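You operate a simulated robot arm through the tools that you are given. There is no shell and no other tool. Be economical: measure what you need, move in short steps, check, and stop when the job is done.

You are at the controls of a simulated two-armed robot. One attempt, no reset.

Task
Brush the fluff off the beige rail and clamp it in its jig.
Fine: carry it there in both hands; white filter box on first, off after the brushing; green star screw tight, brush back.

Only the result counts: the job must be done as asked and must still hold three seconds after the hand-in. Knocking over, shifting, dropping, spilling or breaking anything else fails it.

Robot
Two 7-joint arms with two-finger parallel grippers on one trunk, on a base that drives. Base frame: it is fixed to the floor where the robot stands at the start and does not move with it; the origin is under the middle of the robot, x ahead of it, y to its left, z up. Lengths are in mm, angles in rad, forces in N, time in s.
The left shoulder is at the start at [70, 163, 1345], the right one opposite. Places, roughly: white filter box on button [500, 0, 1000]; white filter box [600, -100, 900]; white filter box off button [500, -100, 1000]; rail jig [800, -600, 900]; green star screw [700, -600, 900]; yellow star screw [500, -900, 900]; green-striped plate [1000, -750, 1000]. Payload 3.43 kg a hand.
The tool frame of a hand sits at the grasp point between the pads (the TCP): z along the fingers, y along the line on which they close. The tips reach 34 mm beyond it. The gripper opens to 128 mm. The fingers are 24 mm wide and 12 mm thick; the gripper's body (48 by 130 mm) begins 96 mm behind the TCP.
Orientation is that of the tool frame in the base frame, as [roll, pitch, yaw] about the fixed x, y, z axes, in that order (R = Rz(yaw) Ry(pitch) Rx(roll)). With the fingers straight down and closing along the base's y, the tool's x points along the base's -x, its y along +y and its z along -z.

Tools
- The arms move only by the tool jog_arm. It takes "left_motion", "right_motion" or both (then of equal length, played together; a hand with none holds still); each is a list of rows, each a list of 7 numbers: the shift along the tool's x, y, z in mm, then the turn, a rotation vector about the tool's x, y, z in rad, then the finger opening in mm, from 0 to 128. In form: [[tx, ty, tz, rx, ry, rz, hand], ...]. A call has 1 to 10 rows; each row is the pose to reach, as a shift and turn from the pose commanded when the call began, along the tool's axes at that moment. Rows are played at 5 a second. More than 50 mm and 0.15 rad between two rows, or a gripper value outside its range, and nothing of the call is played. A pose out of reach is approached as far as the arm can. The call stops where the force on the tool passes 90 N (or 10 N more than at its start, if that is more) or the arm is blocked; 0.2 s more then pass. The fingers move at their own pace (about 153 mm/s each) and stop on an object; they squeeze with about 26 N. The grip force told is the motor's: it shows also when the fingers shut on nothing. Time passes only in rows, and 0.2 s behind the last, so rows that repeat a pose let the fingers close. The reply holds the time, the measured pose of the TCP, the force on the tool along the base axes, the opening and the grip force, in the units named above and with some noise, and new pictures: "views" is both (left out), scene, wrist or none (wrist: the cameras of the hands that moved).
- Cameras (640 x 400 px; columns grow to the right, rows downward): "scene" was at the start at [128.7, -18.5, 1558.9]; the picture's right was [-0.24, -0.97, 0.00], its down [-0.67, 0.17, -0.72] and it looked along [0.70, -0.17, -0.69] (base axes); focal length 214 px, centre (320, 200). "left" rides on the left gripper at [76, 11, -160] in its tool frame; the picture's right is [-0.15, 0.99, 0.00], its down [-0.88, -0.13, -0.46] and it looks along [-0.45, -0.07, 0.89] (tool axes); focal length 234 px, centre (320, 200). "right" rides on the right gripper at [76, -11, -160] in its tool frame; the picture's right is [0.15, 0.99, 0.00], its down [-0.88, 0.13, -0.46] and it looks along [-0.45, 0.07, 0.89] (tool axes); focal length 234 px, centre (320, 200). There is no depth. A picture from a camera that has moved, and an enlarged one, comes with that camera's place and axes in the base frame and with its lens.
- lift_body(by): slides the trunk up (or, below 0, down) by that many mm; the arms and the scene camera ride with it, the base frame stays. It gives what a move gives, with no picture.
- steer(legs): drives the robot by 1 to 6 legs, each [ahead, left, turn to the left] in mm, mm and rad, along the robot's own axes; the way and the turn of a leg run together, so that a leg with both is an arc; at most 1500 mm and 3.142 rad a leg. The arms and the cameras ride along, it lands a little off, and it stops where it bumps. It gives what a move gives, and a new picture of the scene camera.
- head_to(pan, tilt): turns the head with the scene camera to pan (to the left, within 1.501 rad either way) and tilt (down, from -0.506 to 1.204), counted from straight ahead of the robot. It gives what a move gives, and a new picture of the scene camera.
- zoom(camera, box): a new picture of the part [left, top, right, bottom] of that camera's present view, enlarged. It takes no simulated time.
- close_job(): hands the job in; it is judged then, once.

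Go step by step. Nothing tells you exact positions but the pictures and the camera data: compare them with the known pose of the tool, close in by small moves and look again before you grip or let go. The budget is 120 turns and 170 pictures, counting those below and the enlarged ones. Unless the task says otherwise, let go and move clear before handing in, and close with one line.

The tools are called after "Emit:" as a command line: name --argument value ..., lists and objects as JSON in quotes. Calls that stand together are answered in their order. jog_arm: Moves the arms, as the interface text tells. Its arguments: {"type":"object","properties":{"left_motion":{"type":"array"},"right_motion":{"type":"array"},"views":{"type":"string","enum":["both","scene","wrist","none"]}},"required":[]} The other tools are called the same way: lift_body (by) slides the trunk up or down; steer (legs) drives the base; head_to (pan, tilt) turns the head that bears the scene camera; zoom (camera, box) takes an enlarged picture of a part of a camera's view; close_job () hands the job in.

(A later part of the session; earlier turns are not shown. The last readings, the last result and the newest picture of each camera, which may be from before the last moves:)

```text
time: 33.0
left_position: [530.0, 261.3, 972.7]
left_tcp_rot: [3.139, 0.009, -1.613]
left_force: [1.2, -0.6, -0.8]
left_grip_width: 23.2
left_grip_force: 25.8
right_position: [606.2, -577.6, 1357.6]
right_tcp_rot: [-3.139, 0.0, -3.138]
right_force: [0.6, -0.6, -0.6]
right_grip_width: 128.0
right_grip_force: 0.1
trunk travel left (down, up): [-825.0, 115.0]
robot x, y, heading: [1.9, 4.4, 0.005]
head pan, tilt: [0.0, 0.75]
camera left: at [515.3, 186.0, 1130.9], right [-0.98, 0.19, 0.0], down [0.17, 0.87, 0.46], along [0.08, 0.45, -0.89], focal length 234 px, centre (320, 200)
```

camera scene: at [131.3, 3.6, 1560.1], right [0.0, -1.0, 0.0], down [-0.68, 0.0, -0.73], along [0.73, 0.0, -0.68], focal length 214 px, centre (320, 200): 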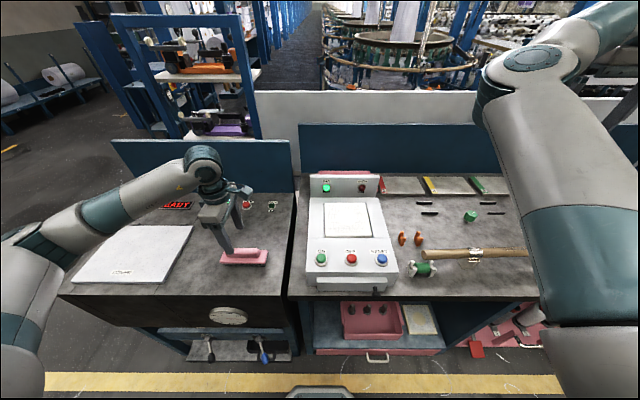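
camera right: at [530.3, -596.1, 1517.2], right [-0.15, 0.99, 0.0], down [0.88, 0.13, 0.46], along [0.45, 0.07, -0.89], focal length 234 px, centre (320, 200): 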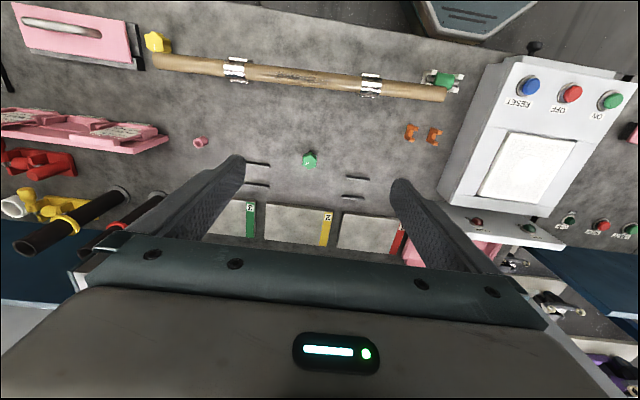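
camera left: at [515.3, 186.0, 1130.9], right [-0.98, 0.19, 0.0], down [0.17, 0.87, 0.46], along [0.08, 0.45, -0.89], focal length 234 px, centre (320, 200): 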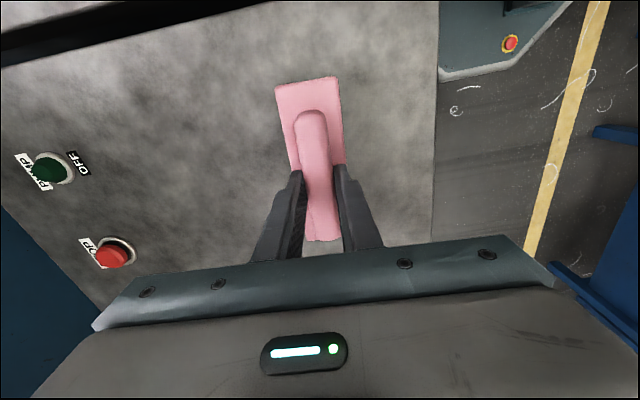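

Gripped. I lift the brush and simultaneously retract the right hand, then drive towards the rail.

Emit:
jog_arm --left_motion '[[0, 0, -32, 0, 0, 0, 10], [0, 0, -72, 0, 0, 0, 10], [0, 0, -112, 0, 0, 0, 10], [0, 0, -152, 0, 0, 0, 10], [0, 0, -182, 0, 0, 0, 10], [0, 0, -182, 0, 0, 0, 10]]' --right_motion '[[40, 20, 0, 0, 0, 0, 128], [80, 40, 0, 0, 0, 0, 128], [120, 60, 0, 0, 0, 0, 128], [160, 80, 0, 0, 0, 0, 128], [200, 100, 0, 0, 0, 0, 128], [240, 120, 0, 0, 0, 0, 128]]'

```text
time: 34.4
left_position: [530.1, 261.6, 1155.0]
left_tcp_rot: [3.141, 0.006, -1.613]
left_force: [-1.0, 0.8, -1.6]
left_grip_width: 23.5
left_grip_force: 26.2
right_position: [364.9, -455.5, 1357.5]
right_tcp_rot: [-3.142, 0.0, -3.138]
right_force: [-0.4, 0.3, -0.2]
right_grip_width: 128.0
right_grip_force: 0.0
trunk travel left (down, up): [-825.0, 115.0]
robot x, y, heading: [0.1, 5.8, 0.001]
head pan, tilt: [0.0, 0.75]
camera scene: at [131.0, 5.2, 1560.1], right [0.0, -1.0, 0.0], down [-0.68, 0.0, -0.73], along [0.73, 0.0, -0.68], focal length 214 px, centre (320, 200)
camera right: at [290.2, -468.5, 1519.0], right [-0.15, 0.99, 0.0], down [0.88, 0.14, 0.46], along [0.45, 0.07, -0.89], focal length 234 px, centre (320, 200)
camera left: at [514.3, 185.7, 1313.2], right [-0.98, 0.19, 0.0], down [0.17, 0.87, 0.46], along [0.08, 0.45, -0.89], focal length 234 px, centre (320, 200)
```

scene: 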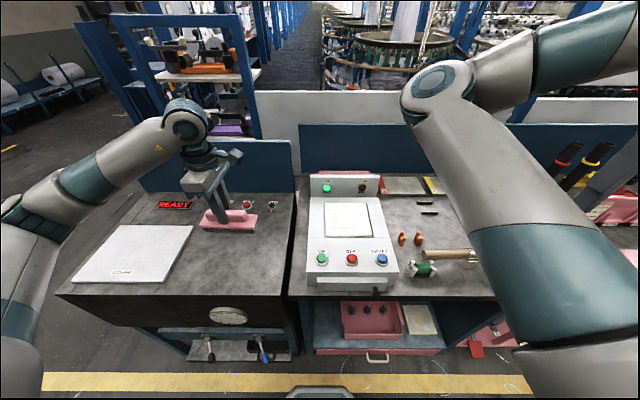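
right: 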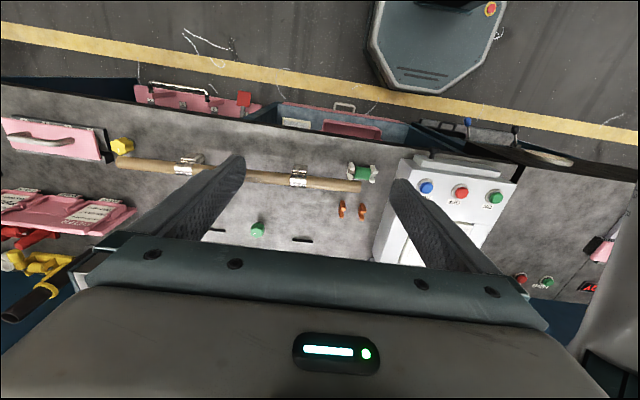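
left: 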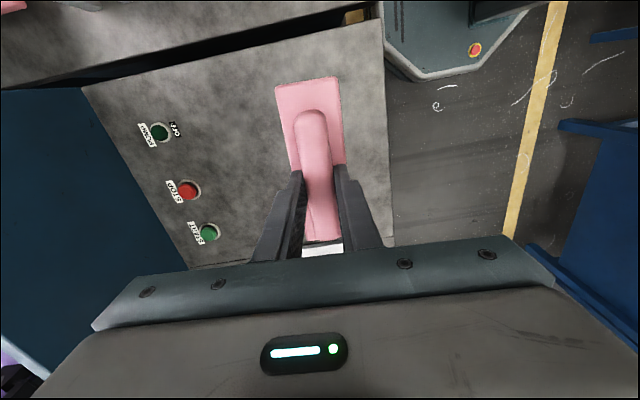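

Emit:
steer --legs '[[0, -800, 0]]'

Emit:
head_to --pan 0.25 --tilt 0.8

Emit:
zoom --camera "scene" --box '[180, 180, 420, 330]'

```text
time: 38.7
left_position: [533.0, -543.3, 1152.8]
left_tcp_rot: [3.137, 0.006, -1.617]
left_force: [0.3, -0.4, -2.6]
left_grip_width: 23.6
left_grip_force: 26.0
right_position: [366.2, -1259.2, 1359.1]
right_tcp_rot: [-3.14, -0.001, -3.141]
right_force: [0.3, -0.3, 0.1]
right_grip_width: 127.9
right_grip_force: 0.0
trunk travel left (down, up): [-825.0, 115.0]
robot x, y, heading: [2.8, -798.3, 0.005]
head pan, tilt: [0.0, 0.75]
camera scene: at [133.4, -797.2, 1560.0], right [0.0, -1.0, 0.0], down [-0.68, 0.0, -0.73], along [0.73, 0.0, -0.68], focal length 214 px, centre (320, 200)
```

scene: 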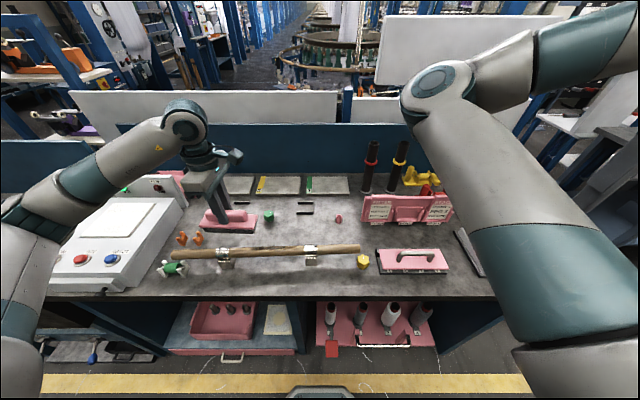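

```text
time: 39.5
left_position: [532.8, -544.3, 1154.5]
left_tcp_rot: [3.138, 0.008, -1.619]
left_force: [-0.4, -0.4, -2.6]
left_grip_width: 23.7
left_grip_force: 26.2
right_position: [365.7, -1262.2, 1357.8]
right_tcp_rot: [-3.139, 0.001, -3.141]
right_force: [-0.3, -1.8, -0.3]
right_grip_width: 128.0
right_grip_force: 0.0
trunk travel left (down, up): [-825.0, 115.0]
robot x, y, heading: [5.1, -797.0, 0.003]
head pan, tilt: [0.25, 0.799]
camera scene: at [128.7, -778.5, 1556.0], right [0.25, -0.97, 0.0], down [-0.7, -0.18, -0.7], along [0.68, 0.17, -0.72], focal length 214 px, centre (320, 200)
```

scene: 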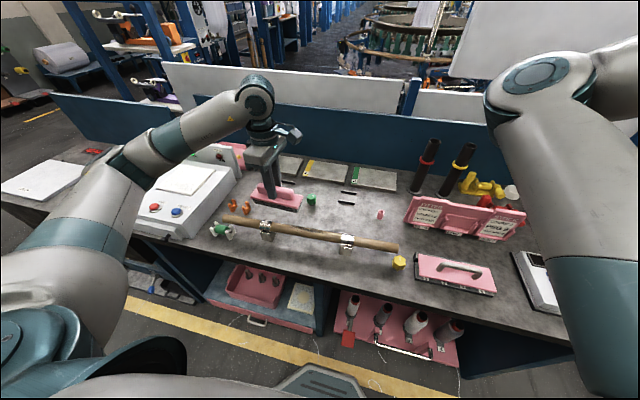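

```text
2.67 times, centred on (300, 255) of scene
camera zoom: at [128.7, -778.5, 1556.0], right [0.25, -0.97, 0.0], down [-0.7, -0.18, -0.7], along [0.68, 0.17, -0.72], focal length 572 px, centre (373, 53)
```

zoom: 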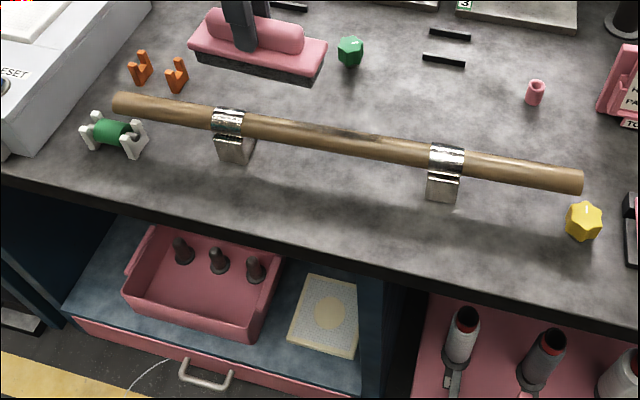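

Rail axis runs from about [517,-322] to [545,-932], top near z 968; fluff is centred near y -635 between the clips. I bring the brush above it, aligned with the rail.

Emit:
jog_arm --left_motion '[[30, -1, 20, 0, 0, -0.03, 10], [60, -2, 40, 0, 0, -0.06, 10], [90.6, -3.6, 60, 0, 0, -0.094, 10], [90.6, -3.6, 95, 0, 0, -0.094, 10]]'

Emit:
zoom --camera "scene" --box '[210, 160, 410, 285]'

```text
time: 40.5
left_position: [532.4, -633.3, 1058.5]
left_tcp_rot: [3.139, 0.01, -1.519]
left_force: [0.0, -0.8, -1.7]
left_grip_width: 23.5
left_grip_force: 25.7
right_position: [366.3, -1259.6, 1358.5]
right_tcp_rot: [-3.138, 0.001, 3.141]
right_force: [0.7, 0.2, -0.1]
right_grip_width: 127.8
right_grip_force: 0.2
trunk travel left (down, up): [-825.0, 115.0]
robot x, y, heading: [2.5, -800.1, 0.0]
head pan, tilt: [0.25, 0.799]
camera scene: at [129.1, -776.9, 1556.0], right [0.25, -0.97, 0.0], down [-0.7, -0.18, -0.7], along [0.68, 0.17, -0.72], focal length 214 px, centre (320, 200)
camera left: at [524.7, -709.9, 1216.6], right [-1.0, 0.1, 0.0], down [0.09, 0.88, 0.46], along [0.04, 0.46, -0.89], focal length 234 px, centre (320, 200)
```

scene: 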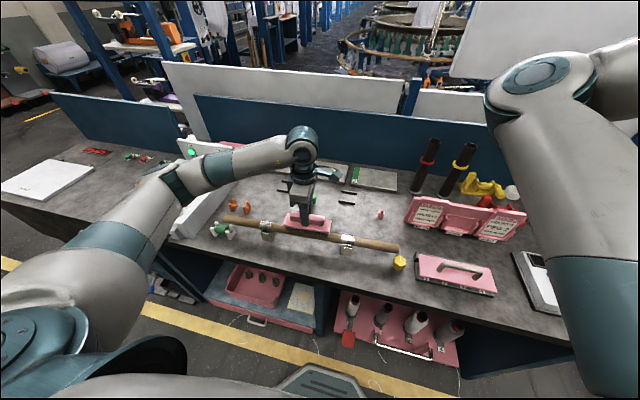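
left: 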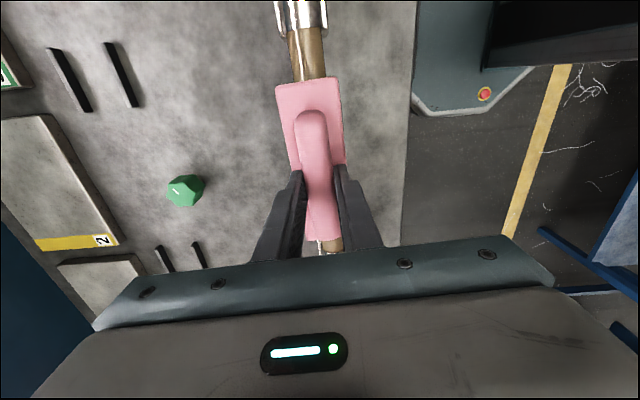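

```text
3.20 times, centred on (310, 222) of scene
camera zoom: at [129.1, -776.9, 1556.0], right [0.25, -0.97, 0.0], down [-0.7, -0.18, -0.7], along [0.68, 0.17, -0.72], focal length 686 px, centre (352, 128)
```

zoom: 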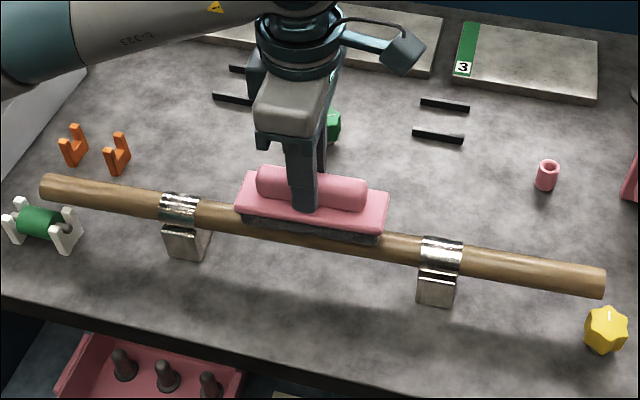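

Emit:
jog_arm --left_motion '[[0, 0, 8, 0, 0, 0, 10], [0, 0, 12, 0, 0, 0, 10], [0, 0, 16, 0, 0, 0, 10]]' --views "none"

Emit:
zoom --camera "scene" --box '[255, 190, 375, 265]'

```text
time: 41.3
left_position: [531.3, -634.3, 1045.6]
left_tcp_rot: [-3.138, 0.008, -1.523]
left_force: [1.1, -0.6, 32.1]
left_grip_width: 24.0
left_grip_force: 25.9
right_position: [365.5, -1263.2, 1358.1]
right_tcp_rot: [-3.14, 0.0, 3.141]
right_force: [0.3, 0.6, -0.5]
right_grip_width: 127.9
right_grip_force: 0.0
trunk travel left (down, up): [-825.0, 115.0]
robot x, y, heading: [1.9, -798.8, -0.002]
head pan, tilt: [0.25, 0.799]
```

```text
5.33 times, centred on (315, 228) of scene
camera zoom: at [126.5, -779.2, 1556.7], right [0.25, -0.97, 0.0], down [-0.69, -0.18, -0.7], along [0.68, 0.17, -0.72], focal length 1144 px, centre (347, 53)
```

zoom: 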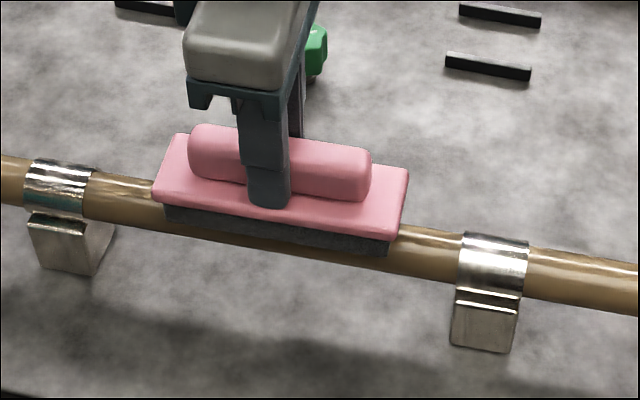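

Contact at 32 N. I ease slightly and stroke back and forth along the rail between the clips.

Emit:
jog_arm --left_motion '[[20, 0, -1.5, 0, 0, 0, 10], [42, 0, -1.5, 0, 0, 0, 10], [20, 0, -1.5, 0, 0, 0, 10], [-20, 0, -1.5, 0, 0, 0, 10], [-42, 0, -1.5, 0, 0, 0, 10], [-20, 0, -1.5, 0, 0, 0, 10], [20, 0, -1.5, 0, 0, 0, 10], [42, 0, -1.5, 0, 0, 0, 10], [0, 0, -1.5, 0, 0, 0, 10], [-42, 0, -1.5, 0, 0, 0, 10]]' --views "none"

Emit:
jog_arm --left_motion '[[20, 0, 0, 0, 0, 0, 10], [60, 0, 0, 0, 0, 0, 10], [84, 0, 0, 0, 0, 0, 10], [84, 0, -40, 0, 0, 0, 10], [84, 0, -80, 0, 0, 0, 10], [84, -45, -80, 0, 0, 0, 10], [84, -90, -80, 0, 0, 0, 10], [84, -130, -80, 0, 0, 0, 10]]'

Emit:
zoom --camera "scene" --box '[210, 180, 410, 305]'

```text
time: 43.5
left_position: [527.7, -593.5, 1046.0]
left_tcp_rot: [-3.141, 0.008, -1.525]
left_force: [-0.1, -6.0, 25.9]
left_grip_width: 23.7
left_grip_force: 25.9
right_position: [362.0, -1261.3, 1360.2]
right_tcp_rot: [-3.138, 0.004, -3.141]
right_force: [0.9, 0.3, 0.3]
right_grip_width: 128.1
right_grip_force: 0.0
trunk travel left (down, up): [-825.0, 115.0]
robot x, y, heading: [1.9, -798.4, -0.001]
head pan, tilt: [0.25, 0.799]
```

```text
time: 45.3
left_position: [663.6, -668.9, 1124.1]
left_tcp_rot: [3.139, 0.009, -1.524]
left_force: [0.1, 0.3, -2.4]
left_grip_width: 23.8
left_grip_force: 26.3
right_position: [365.9, -1261.8, 1357.2]
right_tcp_rot: [-3.14, -0.001, 3.141]
right_force: [-0.1, 0.1, -0.8]
right_grip_width: 128.0
right_grip_force: 0.1
trunk travel left (down, up): [-825.0, 115.0]
robot x, y, heading: [3.2, -797.8, -0.004]
head pan, tilt: [0.25, 0.799]
camera scene: at [128.7, -778.9, 1556.0], right [0.25, -0.97, 0.0], down [-0.69, -0.18, -0.7], along [0.68, 0.17, -0.72], focal length 214 px, centre (320, 200)
camera left: at [655.0, -745.9, 1282.7], right [-0.99, 0.1, 0.0], down [0.09, 0.88, 0.46], along [0.04, 0.46, -0.89], focal length 234 px, centre (320, 200)
```

scene: 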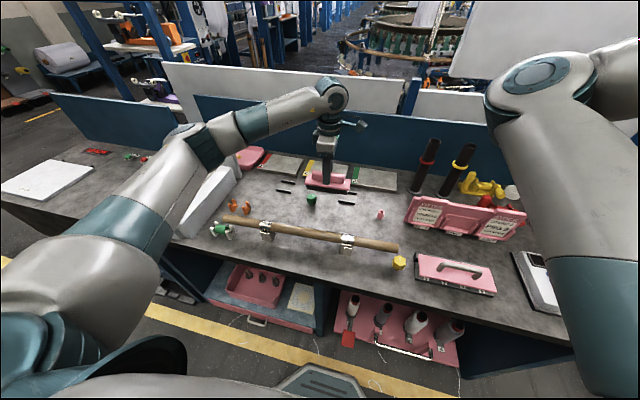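
left: 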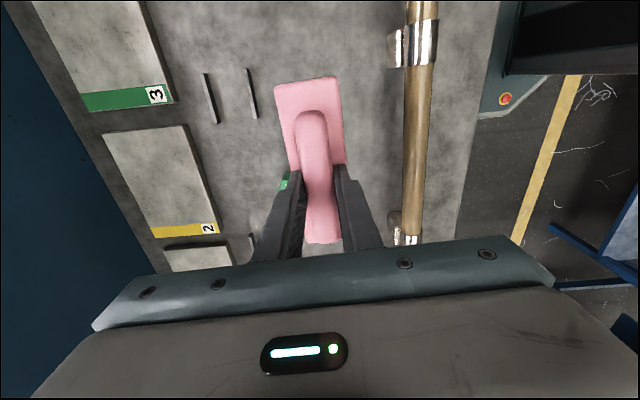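

```text
3.20 times, centred on (310, 242) of scene
camera zoom: at [128.7, -778.9, 1556.0], right [0.25, -0.97, 0.0], down [-0.69, -0.18, -0.7], along [0.68, 0.17, -0.72], focal length 686 px, centre (352, 64)
```

zoom: 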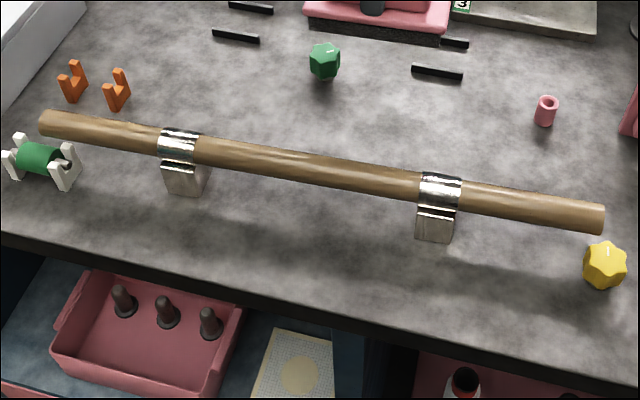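

Emit:
zoom --camera "scene" --box '[255, 210, 365, 255]'

Emit:
zoom --camera "left" --box '[370, 0, 470, 250]'

```text
5.82 times, centred on (310, 232) of scene
camera zoom: at [128.7, -778.9, 1556.0], right [0.25, -0.97, 0.0], down [-0.69, -0.18, -0.7], along [0.68, 0.17, -0.72], focal length 1248 px, centre (378, 11)
```

zoom: 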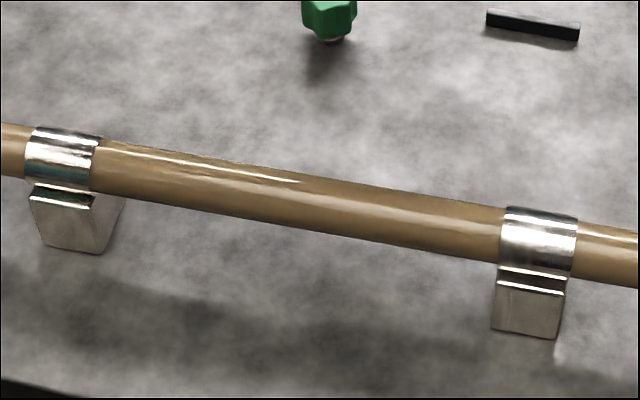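

```text
1.60 times, centred on (420, 125) of left
camera zoom: at [655.0, -745.9, 1282.7], right [-0.99, 0.1, 0.0], down [0.09, 0.88, 0.46], along [0.04, 0.46, -0.89], focal length 375 px, centre (160, 320)
```

zoom: 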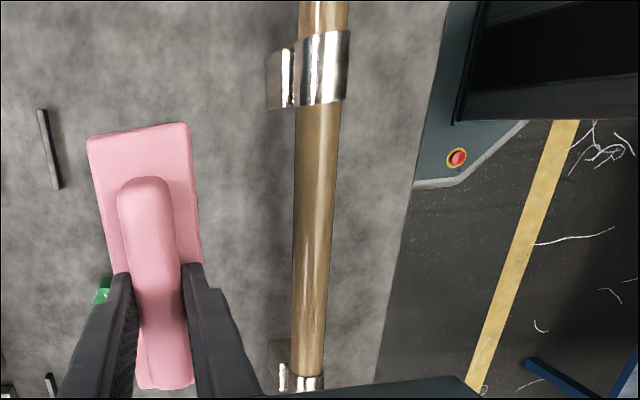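

Fluff is gone. I return the brush: retract the hand to x≈530, raise, and drive back.

Emit:
jog_arm --left_motion '[[0, 45, -20, 0, 0, 0, 10], [0, 90, -30, 0, 0, 0, 10], [0, 133, -30, 0, 0, 0, 10]]' --views "none"

Emit:
steer --legs '[[0, 800, 0]]'

```text
time: 46.1
left_position: [530.4, -676.4, 1155.2]
left_tcp_rot: [3.14, 0.008, -1.525]
left_force: [0.1, -0.7, -2.6]
left_grip_width: 23.5
left_grip_force: 26.3
right_position: [365.1, -1261.0, 1358.6]
right_tcp_rot: [-3.141, -0.002, -3.141]
right_force: [0.6, -0.2, -0.2]
right_grip_width: 127.9
right_grip_force: 0.1
trunk travel left (down, up): [-825.0, 115.0]
robot x, y, heading: [2.2, -798.0, 0.003]
head pan, tilt: [0.25, 0.799]
```

```text
time: 50.4
left_position: [529.5, 123.3, 1153.9]
left_tcp_rot: [3.139, 0.008, -1.524]
left_force: [-0.6, 0.9, -2.2]
left_grip_width: 23.4
left_grip_force: 26.1
right_position: [365.8, -461.2, 1357.2]
right_tcp_rot: [-3.14, 0.0, -3.14]
right_force: [-0.7, 0.1, -0.5]
right_grip_width: 127.7
right_grip_force: 0.1
trunk travel left (down, up): [-825.0, 115.0]
robot x, y, heading: [-0.8, 4.2, 0.0]
head pan, tilt: [0.25, 0.799]
camera scene: at [128.2, 21.4, 1556.0], right [0.25, -0.97, 0.0], down [-0.69, -0.18, -0.7], along [0.68, 0.17, -0.72], focal length 214 px, centre (320, 200)
```

scene: 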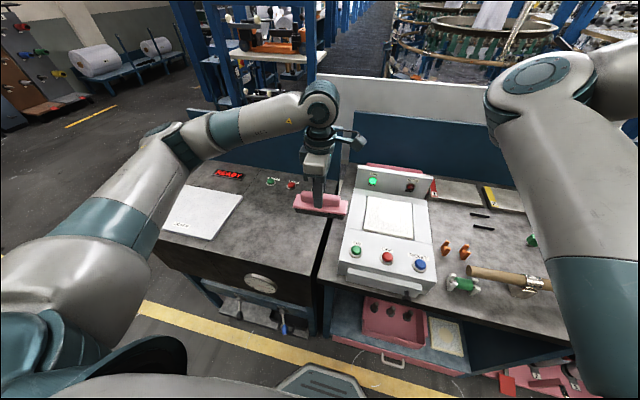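

Emit:
jog_arm --left_motion '[[-45, -2, 0, 0, 0, 0.03, 10], [-90, -4, 20, 0, 0, 0.06, 10], [-125, -6, 50, 0, 0, 0.089, 10], [-138.1, -6.5, 95, 0, 0, 0.089, 10], [-138.1, -6.5, 140, 0, 0, 0.089, 10], [-138.1, -6.5, 165, 0, 0, 0.089, 10], [-138.1, -6.5, 175, 0, 0, 0.089, 10], [-138.1, -6.5, 178, 0, 0, 0.089, 10]]' --views "scene"

```text
time: 52.1
left_position: [529.7, 265.0, 976.9]
left_tcp_rot: [3.14, 0.009, -1.611]
left_force: [0.3, 0.1, -1.7]
left_grip_width: 23.5
left_grip_force: 26.2
right_position: [366.7, -460.2, 1357.1]
right_tcp_rot: [-3.139, 0.0, -3.14]
right_force: [-1.0, -0.1, -0.1]
right_grip_width: 127.9
right_grip_force: 0.0
trunk travel left (down, up): [-825.0, 115.0]
robot x, y, heading: [-2.2, -2.2, 0.001]
head pan, tilt: [0.25, 0.799]
camera scene: at [128.3, 22.2, 1556.0], right [0.25, -0.97, 0.0], down [-0.69, -0.18, -0.7], along [0.67, 0.17, -0.72], focal length 214 px, centre (320, 200)
```

scene: 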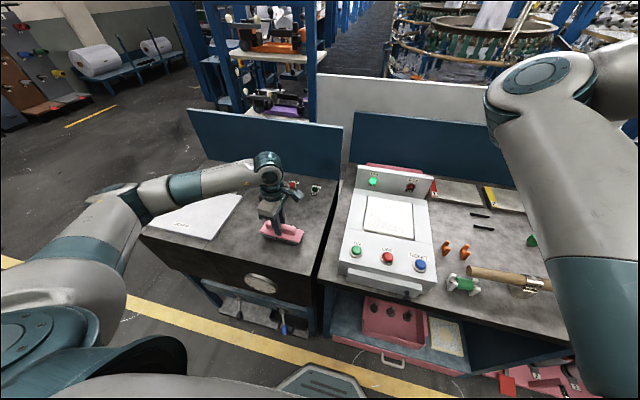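

Emit:
jog_arm --left_motion '[[3, 0, 2, 0, 0, 0, 10], [3, 0, 4, 0, 0, 0, 10], [3, 0, 5, 0, 0, 0, 10]]' --views "none"

```text
time: 53.0
left_position: [529.1, 261.1, 972.7]
left_tcp_rot: [3.139, 0.011, -1.611]
left_force: [-0.3, 0.0, -1.0]
left_grip_width: 23.5
left_grip_force: 26.0
right_position: [366.0, -460.3, 1357.5]
right_tcp_rot: [-3.139, 0.0, -3.14]
right_force: [-0.1, -0.2, -0.3]
right_grip_width: 128.2
right_grip_force: 0.0
trunk travel left (down, up): [-825.0, 115.0]
robot x, y, heading: [-2.6, 0.8, 0.003]
head pan, tilt: [0.25, 0.799]
```

Emit:
jog_arm --left_motion '[[0, 0, 1, 0, 0, 0, 10], [0, 0, 2, 0, 0, 0, 10]]' --views "none"

```text
time: 53.5
left_position: [529.3, 261.4, 970.5]
left_tcp_rot: [3.139, 0.01, -1.612]
left_force: [0.1, -0.3, -1.5]
left_grip_width: 23.4
left_grip_force: 26.1
right_position: [364.6, -461.1, 1358.0]
right_tcp_rot: [-3.141, 0.001, -3.139]
right_force: [0.8, -0.2, -0.2]
right_grip_width: 128.0
right_grip_force: 0.1
trunk travel left (down, up): [-825.0, 115.0]
robot x, y, heading: [-3.3, 1.5, 0.001]
head pan, tilt: [0.25, 0.799]
```

Emit:
jog_arm --left_motion '[[0, 0, 1, 0, 0, 0, 10], [0, 0, 2, 0, 0, 0, 10], [0, 0, 3, 0, 0, 0, 10]]' --views "none"

Emit:
zoom --camera "scene" --box '[240, 190, 330, 250]'

```text
time: 54.4
left_position: [530.1, 260.9, 967.9]
left_tcp_rot: [3.139, 0.01, -1.61]
left_force: [-0.8, -0.2, 0.2]
left_grip_width: 23.1
left_grip_force: 25.9
right_position: [365.4, -461.0, 1358.2]
right_tcp_rot: [-3.14, 0.0, -3.139]
right_force: [-0.2, -0.3, -0.2]
right_grip_width: 127.9
right_grip_force: 0.0
trunk travel left (down, up): [-825.0, 115.0]
robot x, y, heading: [5.0, -0.5, 0.002]
head pan, tilt: [0.25, 0.799]
```

```text
6.67 times, centred on (285, 220) of scene
camera zoom: at [127.8, 22.1, 1556.1], right [0.25, -0.97, 0.0], down [-0.69, -0.18, -0.7], along [0.68, 0.17, -0.72], focal length 1430 px, centre (553, 67)
```

zoom: 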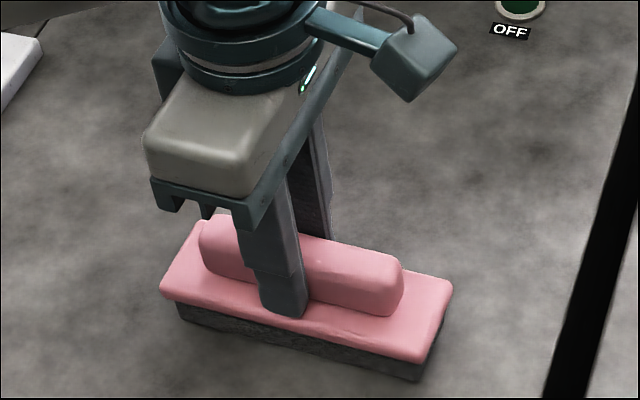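

Force shows the weight is now off; one more millimetre and I check before releasing.

Emit:
jog_arm --left_motion '[[0, 0, 1, 0, 0, 0, 10], [0, 0, 1.5, 0, 0, 0, 10]]' --views "none"

```text
time: 55.0
left_position: [528.7, 261.2, 968.4]
left_tcp_rot: [3.141, 0.007, -1.611]
left_force: [0.8, 1.9, 12.1]
left_grip_width: 23.5
left_grip_force: 26.2
right_position: [363.8, -460.9, 1357.8]
right_tcp_rot: [-3.139, 0.002, -3.138]
right_force: [-0.1, -0.2, 0.6]
right_grip_width: 128.2
right_grip_force: 0.0
trunk travel left (down, up): [-825.0, 115.0]
robot x, y, heading: [1.6, 0.5, 0.001]
head pan, tilt: [0.25, 0.799]
```

Emit:
jog_arm --left_motion '[[0, 0, -1, 0, 0, 0, 40], [0, 0, -1, 0, 0, 0, 60], [0, 0, -1, 0, 0, 0, 70], [0, 0, -40, 0, 0, 0, 70], [0, 0, -85, 0, 0, 0, 70], [0, 0, -130, 0, 0, 0, 40], [45, 0, -150, 0, 0, 0, 0], [92, 0, -150, 0, 0, 0, 0], [140, 5, -150, 0, 0, 0, 0]]' --views "scene"

Emit:
zoom --camera "scene" --box '[240, 190, 330, 250]'

```text
time: 57.0
left_position: [518.1, 120.8, 1116.4]
left_tcp_rot: [3.138, 0.008, -1.608]
left_force: [-0.1, -1.3, -1.0]
left_grip_width: 0.0
left_grip_force: 26.0
right_position: [365.9, -462.0, 1357.9]
right_tcp_rot: [3.141, 0.0, -3.141]
right_force: [0.2, -0.4, -0.2]
right_grip_width: 128.2
right_grip_force: 0.0
trunk travel left (down, up): [-825.0, 115.0]
robot x, y, heading: [1.9, 1.4, 0.005]
head pan, tilt: [0.25, 0.799]
camera scene: at [128.0, 20.1, 1556.1], right [0.25, -0.97, 0.0], down [-0.69, -0.18, -0.7], along [0.68, 0.17, -0.72], focal length 214 px, centre (320, 200)
```

scene: 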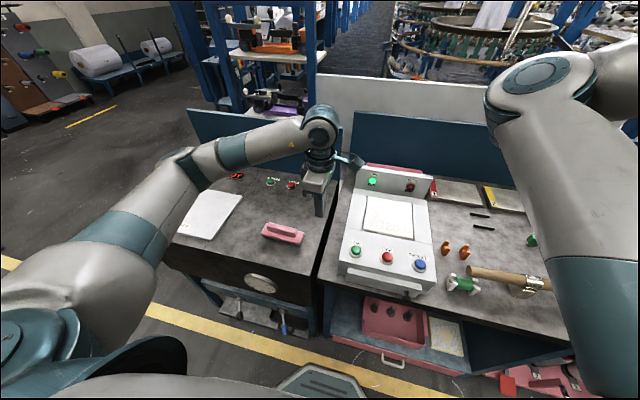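

```text
6.67 times, centred on (285, 220) of scene
camera zoom: at [128.0, 20.1, 1556.1], right [0.25, -0.97, 0.0], down [-0.69, -0.18, -0.7], along [0.68, 0.17, -0.72], focal length 1430 px, centre (553, 67)
```

zoom: 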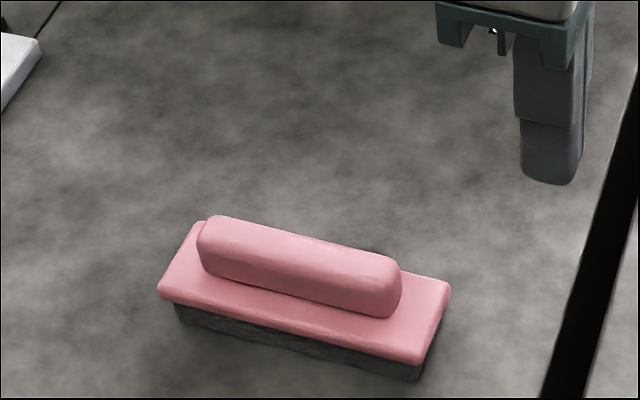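

Brush is back. Now to the OFF button at about [479, -88, 1000].

Emit:
jog_arm --left_motion '[[45, 5, 0, 0, 0, 0, 0], [90, 15, 0, 0, 0, 0, 0], [135, 25, 0, 0, 0, 0, 0], [180, 31, 0, 0, 0, 0, 0], [210, 31, 0, 0, 0, 0, 0], [210, 31, 40, 0, 0, 0, 0], [210, 31, 60, 0, 0, 0, 0]]'

Emit:
zoom --camera "scene" --box '[340, 170, 440, 290]'

```text
time: 58.5
left_position: [479.7, -89.2, 1051.3]
left_tcp_rot: [3.138, 0.01, -1.612]
left_force: [0.3, -0.2, 1.0]
left_grip_width: 0.0
left_grip_force: 25.6
right_position: [365.9, -460.4, 1357.1]
right_tcp_rot: [-3.139, 0.0, -3.14]
right_force: [0.5, 0.0, 0.3]
right_grip_width: 127.9
right_grip_force: 0.1
trunk travel left (down, up): [-825.0, 115.0]
robot x, y, heading: [2.5, 2.3, 0.002]
head pan, tilt: [0.25, 0.799]
camera scene: at [128.3, 21.8, 1556.1], right [0.25, -0.97, 0.0], down [-0.69, -0.18, -0.7], along [0.67, 0.17, -0.72], focal length 214 px, centre (320, 200)
camera left: at [466.1, -163.8, 1210.6], right [-0.98, 0.19, 0.0], down [0.17, 0.87, 0.46], along [0.08, 0.46, -0.89], focal length 234 px, centre (320, 200)
```

scene: 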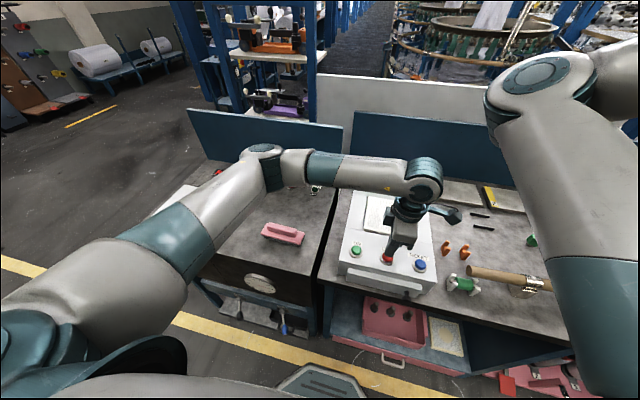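
left: 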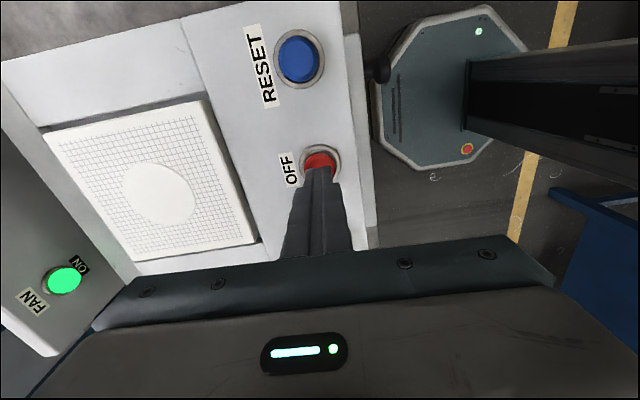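

```text
3.33 times, centred on (390, 230) of scene
camera zoom: at [128.3, 21.8, 1556.1], right [0.25, -0.97, 0.0], down [-0.69, -0.18, -0.7], along [0.67, 0.17, -0.72], focal length 715 px, centre (87, 100)
```

zoom: 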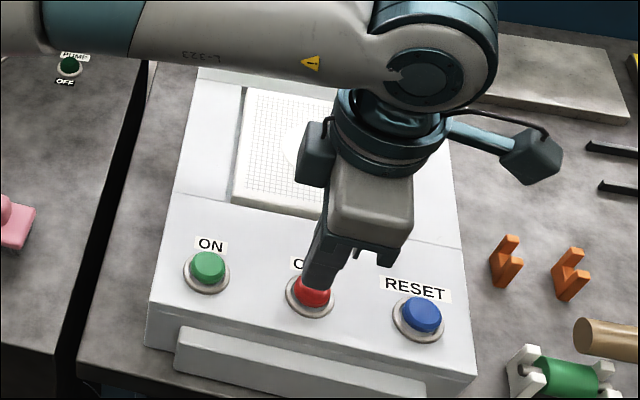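

Emit:
jog_arm --left_motion '[[0, 0, 8, 0, 0, 0, 0], [0, 0, 12, 0, 0, 0, 0], [0, 0, 16, 0, 0, 0, 0], [0, 0, 19, 0, 0, 0, 0]]' --views "none"

Emit:
jog_arm --left_motion '[[0, 0, -30, 0, 0, 0, 0], [0, 0, -75, 0, 0, 0, 0], [0, 0, -120, 0, 0, 0, 0]]' --views "wrist"

```text
time: 59.5
left_position: [479.8, -88.1, 1036.1]
left_tcp_rot: [3.14, 0.007, -1.611]
left_force: [2.8, -1.6, 8.1]
left_grip_width: 0.0
left_grip_force: 26.1
right_position: [364.2, -459.6, 1357.9]
right_tcp_rot: [-3.14, -0.002, -3.141]
right_force: [0.5, -0.2, -0.3]
right_grip_width: 127.8
right_grip_force: 0.0
trunk travel left (down, up): [-825.0, 115.0]
robot x, y, heading: [-0.5, -4.1, 0.001]
head pan, tilt: [0.25, 0.799]
```

```text
time: 60.4
left_position: [479.0, -88.1, 1156.3]
left_tcp_rot: [3.139, 0.008, -1.61]
left_force: [0.9, 0.3, 0.2]
left_grip_width: 0.0
left_grip_force: 25.9
right_position: [364.5, -462.4, 1357.9]
right_tcp_rot: [-3.14, 0.001, -3.139]
right_force: [0.2, 0.6, -0.1]
right_grip_width: 128.1
right_grip_force: 0.1
trunk travel left (down, up): [-825.0, 115.0]
robot x, y, heading: [3.8, -1.9, 0.004]
head pan, tilt: [0.25, 0.799]
camera left: at [464.5, -163.7, 1314.2], right [-0.98, 0.19, 0.0], down [0.17, 0.87, 0.46], along [0.08, 0.46, -0.89], focal length 234 px, centre (320, 200)
```

left: 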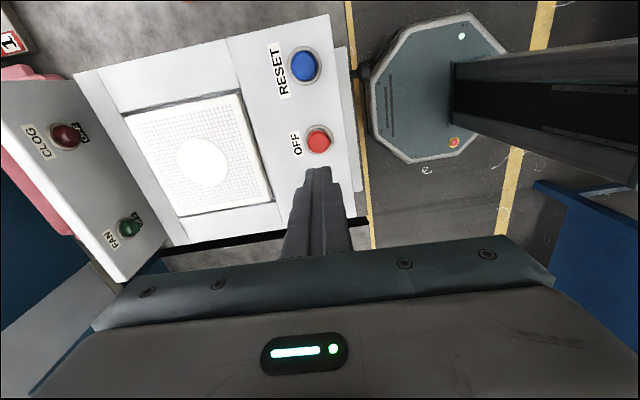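

FAN shows OFF. Next I examine the rail, its metal holders and the jig up close.

Emit:
steer --legs '[[0, -610, 0]]'

Emit:
head_to --pan 0.0 --tilt 0.85

Emit:
zoom --camera "left" --box '[120, 0, 440, 200]'

Emit:
zoom --camera "scene" --box '[220, 120, 420, 245]'

```text
time: 63.8
left_position: [480.1, -689.2, 1155.7]
left_tcp_rot: [3.14, 0.007, -1.612]
left_force: [1.3, 0.1, 0.4]
left_grip_width: 0.0
left_grip_force: 25.7
right_position: [367.5, -1061.0, 1358.6]
right_tcp_rot: [-3.14, 0.002, -3.14]
right_force: [0.0, -0.2, -0.8]
right_grip_width: 128.0
right_grip_force: 0.1
trunk travel left (down, up): [-825.0, 115.0]
robot x, y, heading: [-0.7, -603.2, 0.003]
head pan, tilt: [0.25, 0.799]
camera scene: at [128.9, -579.3, 1556.0], right [0.25, -0.97, 0.0], down [-0.69, -0.18, -0.7], along [0.68, 0.17, -0.72], focal length 214 px, centre (320, 200)
```

scene: 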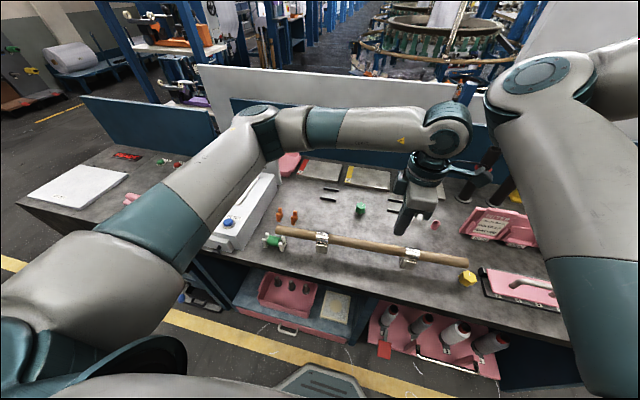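

```text
time: 64.5
left_position: [480.1, -691.5, 1155.7]
left_tcp_rot: [3.141, 0.009, -1.612]
left_force: [0.1, -0.7, 0.8]
left_grip_width: 0.1
left_grip_force: 26.1
right_position: [366.4, -1063.6, 1358.1]
right_tcp_rot: [-3.139, 0.0, -3.14]
right_force: [-1.2, -0.8, 0.3]
right_grip_width: 128.1
right_grip_force: 0.1
trunk travel left (down, up): [-825.0, 115.0]
robot x, y, heading: [2.9, -603.0, 0.004]
head pan, tilt: [0.0, 0.85]
camera scene: at [129.0, -600.7, 1552.0], right [0.0, -1.0, 0.0], down [-0.75, 0.0, -0.66], along [0.66, 0.0, -0.75], focal length 214 px, centre (320, 200)
```

scene: 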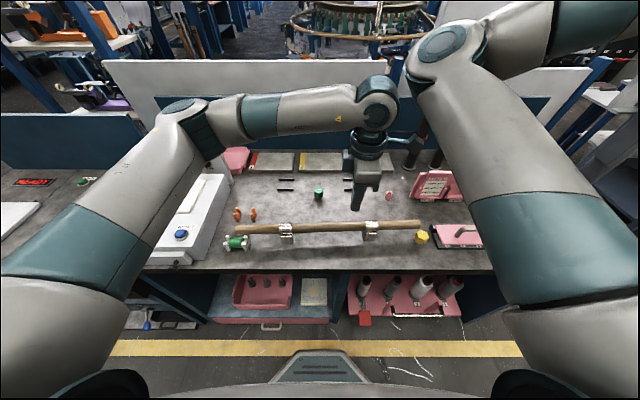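

```text
2.00 times, centred on (280, 100) of left
camera zoom: at [466.2, -766.3, 1313.8], right [-0.98, 0.19, 0.0], down [0.17, 0.87, 0.46], along [0.08, 0.46, -0.89], focal length 468 px, centre (400, 400)
```

zoom: 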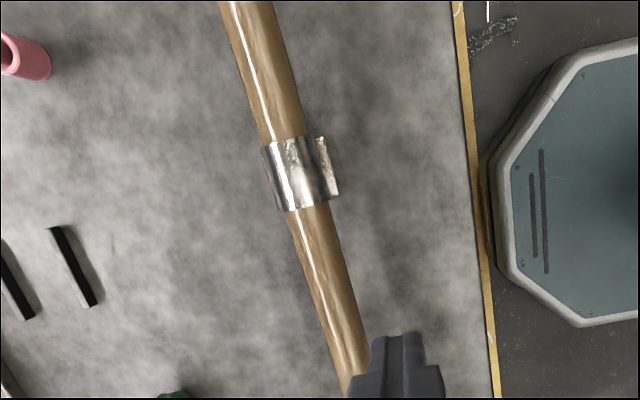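

```text
3.20 times, centred on (320, 182) of scene
camera zoom: at [129.0, -600.7, 1552.0], right [0.0, -1.0, 0.0], down [-0.75, 0.0, -0.66], along [0.66, 0.0, -0.75], focal length 686 px, centre (320, 256)
```

zoom: 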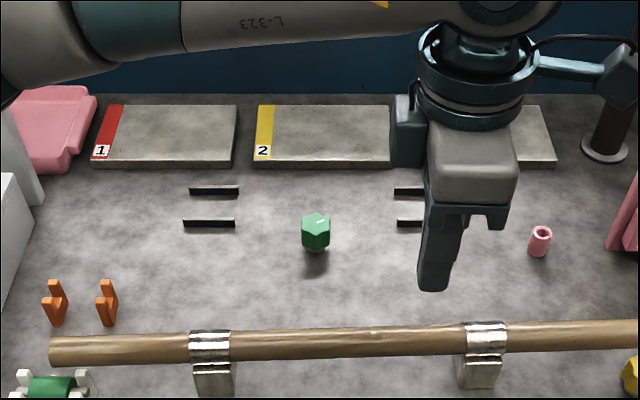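

The metal bands and feet look like brackets that belong to the rail: it stands askew on the bench and the jig's strip pairs match the feet. I bring both hands above the rail outside the brackets.

Emit:
jog_arm --left_motion '[[-28, -3, 0, 0, 0, -0.009, 40], [-56, -6, 0, 0, 0, -0.018, 90], [-84, -9, 0, 0, 0, -0.027, 90], [-112, -12, 0, 0, 0, -0.036, 90], [-141, -15, 0, 0, 0, -0.045, 90], [-169, -18, 10, 0, 0, -0.054, 90], [-197, -21, 20, 0, 0, -0.063, 90], [-225, -24, 30, 0, 0, -0.072, 90], [-254, -27, 45, 0, 0, -0.08, 90], [-282, -29.5, 60, 0, 0, -0.087, 90]]' --right_motion '[[-17, 20, 10, 0, 0, 0.15, 90], [-35, 42, 30, 0, 0, 0.3, 90], [-52, 63, 55, 0, 0, 0.45, 90], [-70, 85, 80, 0, 0, 0.6, 90], [-87, 106, 105, 0, 0, 0.75, 90], [-105, 127, 130, 0, 0, 0.9, 90], [-122, 148, 155, 0, 0, 1.05, 90], [-140, 170, 180, 0, 0, 1.2, 90], [-157, 191, 210, 0, 0, 1.35, 90], [-175, 212, 240, 0, 0, 1.5, 90]]'

```text
time: 65.3
left_position: [484.4, -609.8, 1144.4]
left_tcp_rot: [3.121, 0.035, -1.605]
left_force: [1.5, 1.8, -2.0]
left_grip_width: 90.0
left_grip_force: 0.1
right_position: [411.9, -1008.3, 1314.5]
right_tcp_rot: [3.139, 0.012, 2.738]
right_force: [0.8, 0.1, -1.3]
right_grip_width: 90.0
right_grip_force: 0.1
trunk travel left (down, up): [-825.0, 115.0]
robot x, y, heading: [2.3, -603.6, -0.001]
head pan, tilt: [0.0, 0.85]
stopped in row 3 (left hand): the force on the tool passed its limit (the readings are from after the stop); the commanded pose is now the measured one
camera scene: at [129.3, -598.5, 1552.0], right [0.0, -1.0, 0.0], down [-0.75, 0.0, -0.66], along [0.66, 0.0, -0.75], focal length 214 px, centre (320, 200)
camera right: at [337.1, -988.4, 1475.8], right [0.25, 0.97, 0.0], down [0.86, -0.22, 0.47], along [0.45, -0.12, -0.88], focal length 234 px, centre (320, 200)
camera left: at [474.2, -688.9, 1301.5], right [-0.98, 0.18, 0.03], down [0.17, 0.86, 0.48], along [0.06, 0.48, -0.88], focal length 234 px, centre (320, 200)
```

scene: 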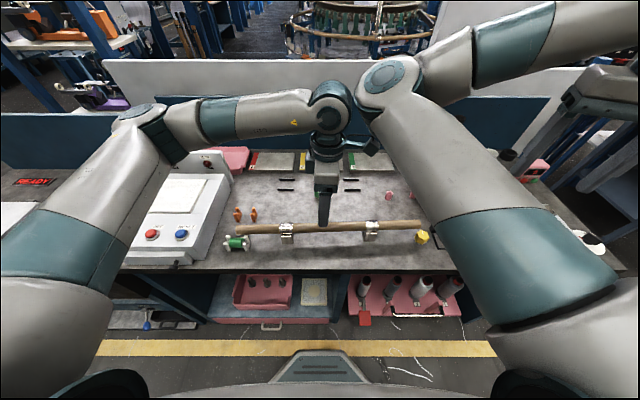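
right: 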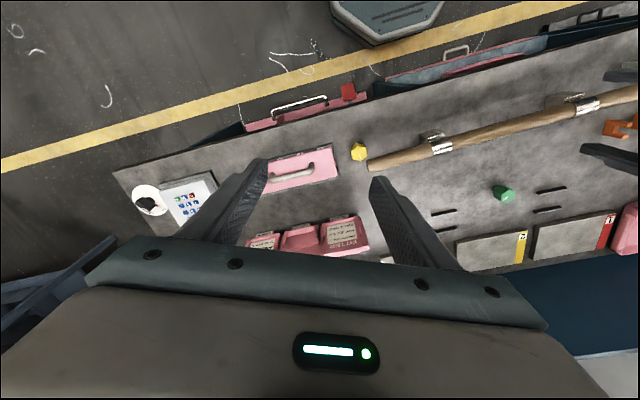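
left: 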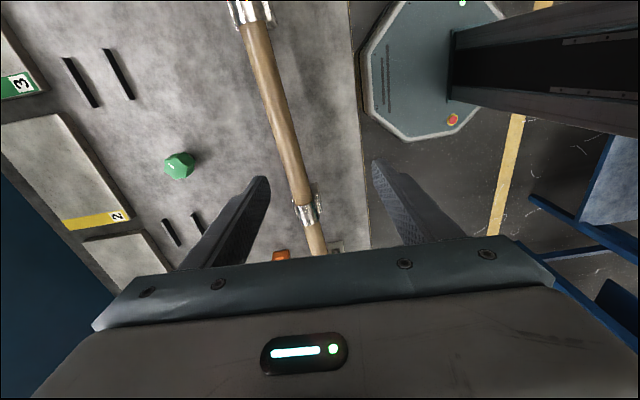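

The arms brushed each other; nothing on the bench moved. I move the left hand away alone first.

Emit:
jog_arm --left_motion '[[-30, 0, 0, 0.01, 0.015, -0.02, 90], [-65, -5, 0, 0.02, 0.035, -0.04, 90], [-100, -10, 0, 0.02, 0.035, -0.06, 90], [-135, -20, 20, 0.02, 0.035, -0.08, 90], [-170, -25, 40, 0.02, 0.035, -0.08, 90], [-201, -30, 60, 0.02, 0.035, -0.08, 90]]' --views "wrist"

```text
time: 66.7
left_position: [519.5, -408.4, 1091.4]
left_tcp_rot: [-3.139, 0.0, -1.525]
left_force: [-0.5, 0.4, -0.8]
left_grip_width: 89.9
left_grip_force: 0.2
right_position: [411.2, -1007.6, 1315.6]
right_tcp_rot: [3.14, 0.011, 2.739]
right_force: [-1.1, 0.2, -0.1]
right_grip_width: 90.0
right_grip_force: 0.0
trunk travel left (down, up): [-825.0, 115.0]
robot x, y, heading: [0.6, -599.2, 0.002]
head pan, tilt: [0.0, 0.85]
camera left: at [511.9, -483.4, 1250.1], right [-0.99, 0.1, 0.0], down [0.09, 0.89, 0.46], along [0.05, 0.45, -0.89], focal length 234 px, centre (320, 200)
```

left: 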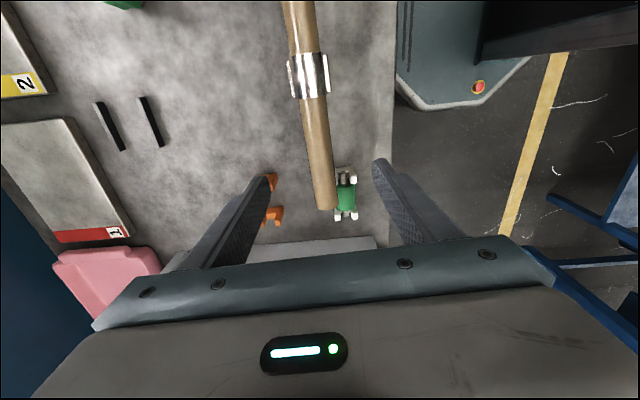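

Emit:
zoom --camera "left" --box '[240, 0, 400, 230]'

Emit:
jog_arm --right_motion '[[-10, 10, 10, 0, 0, 0.15, 90], [-20, 20, 20, 0, 0, 0.3, 90], [-30, 30, 30, 0, 0, 0.45, 90], [-40, 40, 40, 0, 0, 0.6, 90], [-40, 40, 70, 0, 0, 0.75, 90], [-40, 40, 100, 0, 0, 0.9, 90], [-40, 40, 130, 0, 0, 1.05, 90]]'

```text
1.74 times, centred on (320, 115) of left
camera zoom: at [511.9, -483.4, 1250.1], right [-0.99, 0.1, 0.0], down [0.09, 0.89, 0.46], along [0.05, 0.45, -0.89], focal length 407 px, centre (320, 348)
```

zoom: 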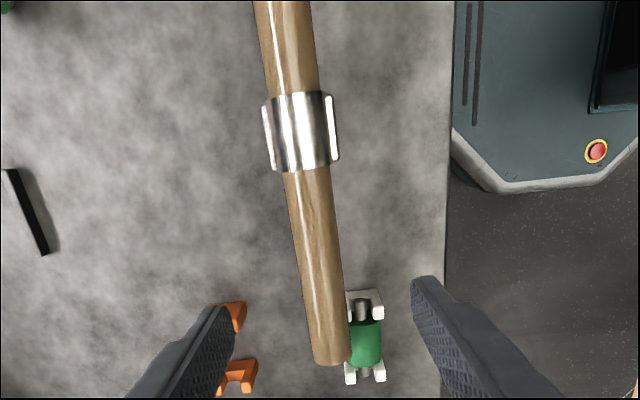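

```text
time: 68.3
left_position: [520.6, -409.5, 1090.7]
left_tcp_rot: [3.142, -0.001, -1.526]
left_force: [0.2, 0.5, 0.2]
left_grip_width: 90.1
left_grip_force: 0.0
right_position: [466.6, -1001.5, 1185.9]
right_tcp_rot: [3.13, 0.004, 1.686]
right_force: [-0.6, 0.4, 0.3]
right_grip_width: 89.9
right_grip_force: 0.0
right hand out of reach, approached as far as the arm can: row 3, 4, 5, 6, 7
trunk travel left (down, up): [-825.0, 115.0]
robot x, y, heading: [0.8, -601.2, -0.0]
head pan, tilt: [0.0, 0.85]
camera scene: at [129.6, -600.2, 1552.0], right [0.0, -1.0, 0.0], down [-0.75, 0.0, -0.66], along [0.66, 0.0, -0.75], focal length 214 px, centre (320, 200)
camera right: at [445.7, -927.9, 1346.4], right [0.97, 0.26, 0.01], down [0.23, -0.86, 0.46], along [0.13, -0.44, -0.89], focal length 234 px, centre (320, 200)
```

scene: 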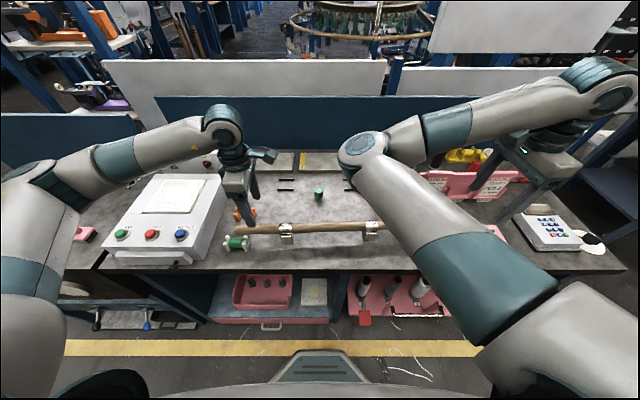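
right: 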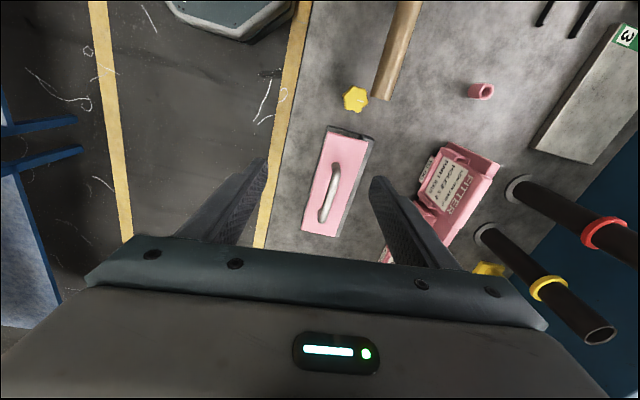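

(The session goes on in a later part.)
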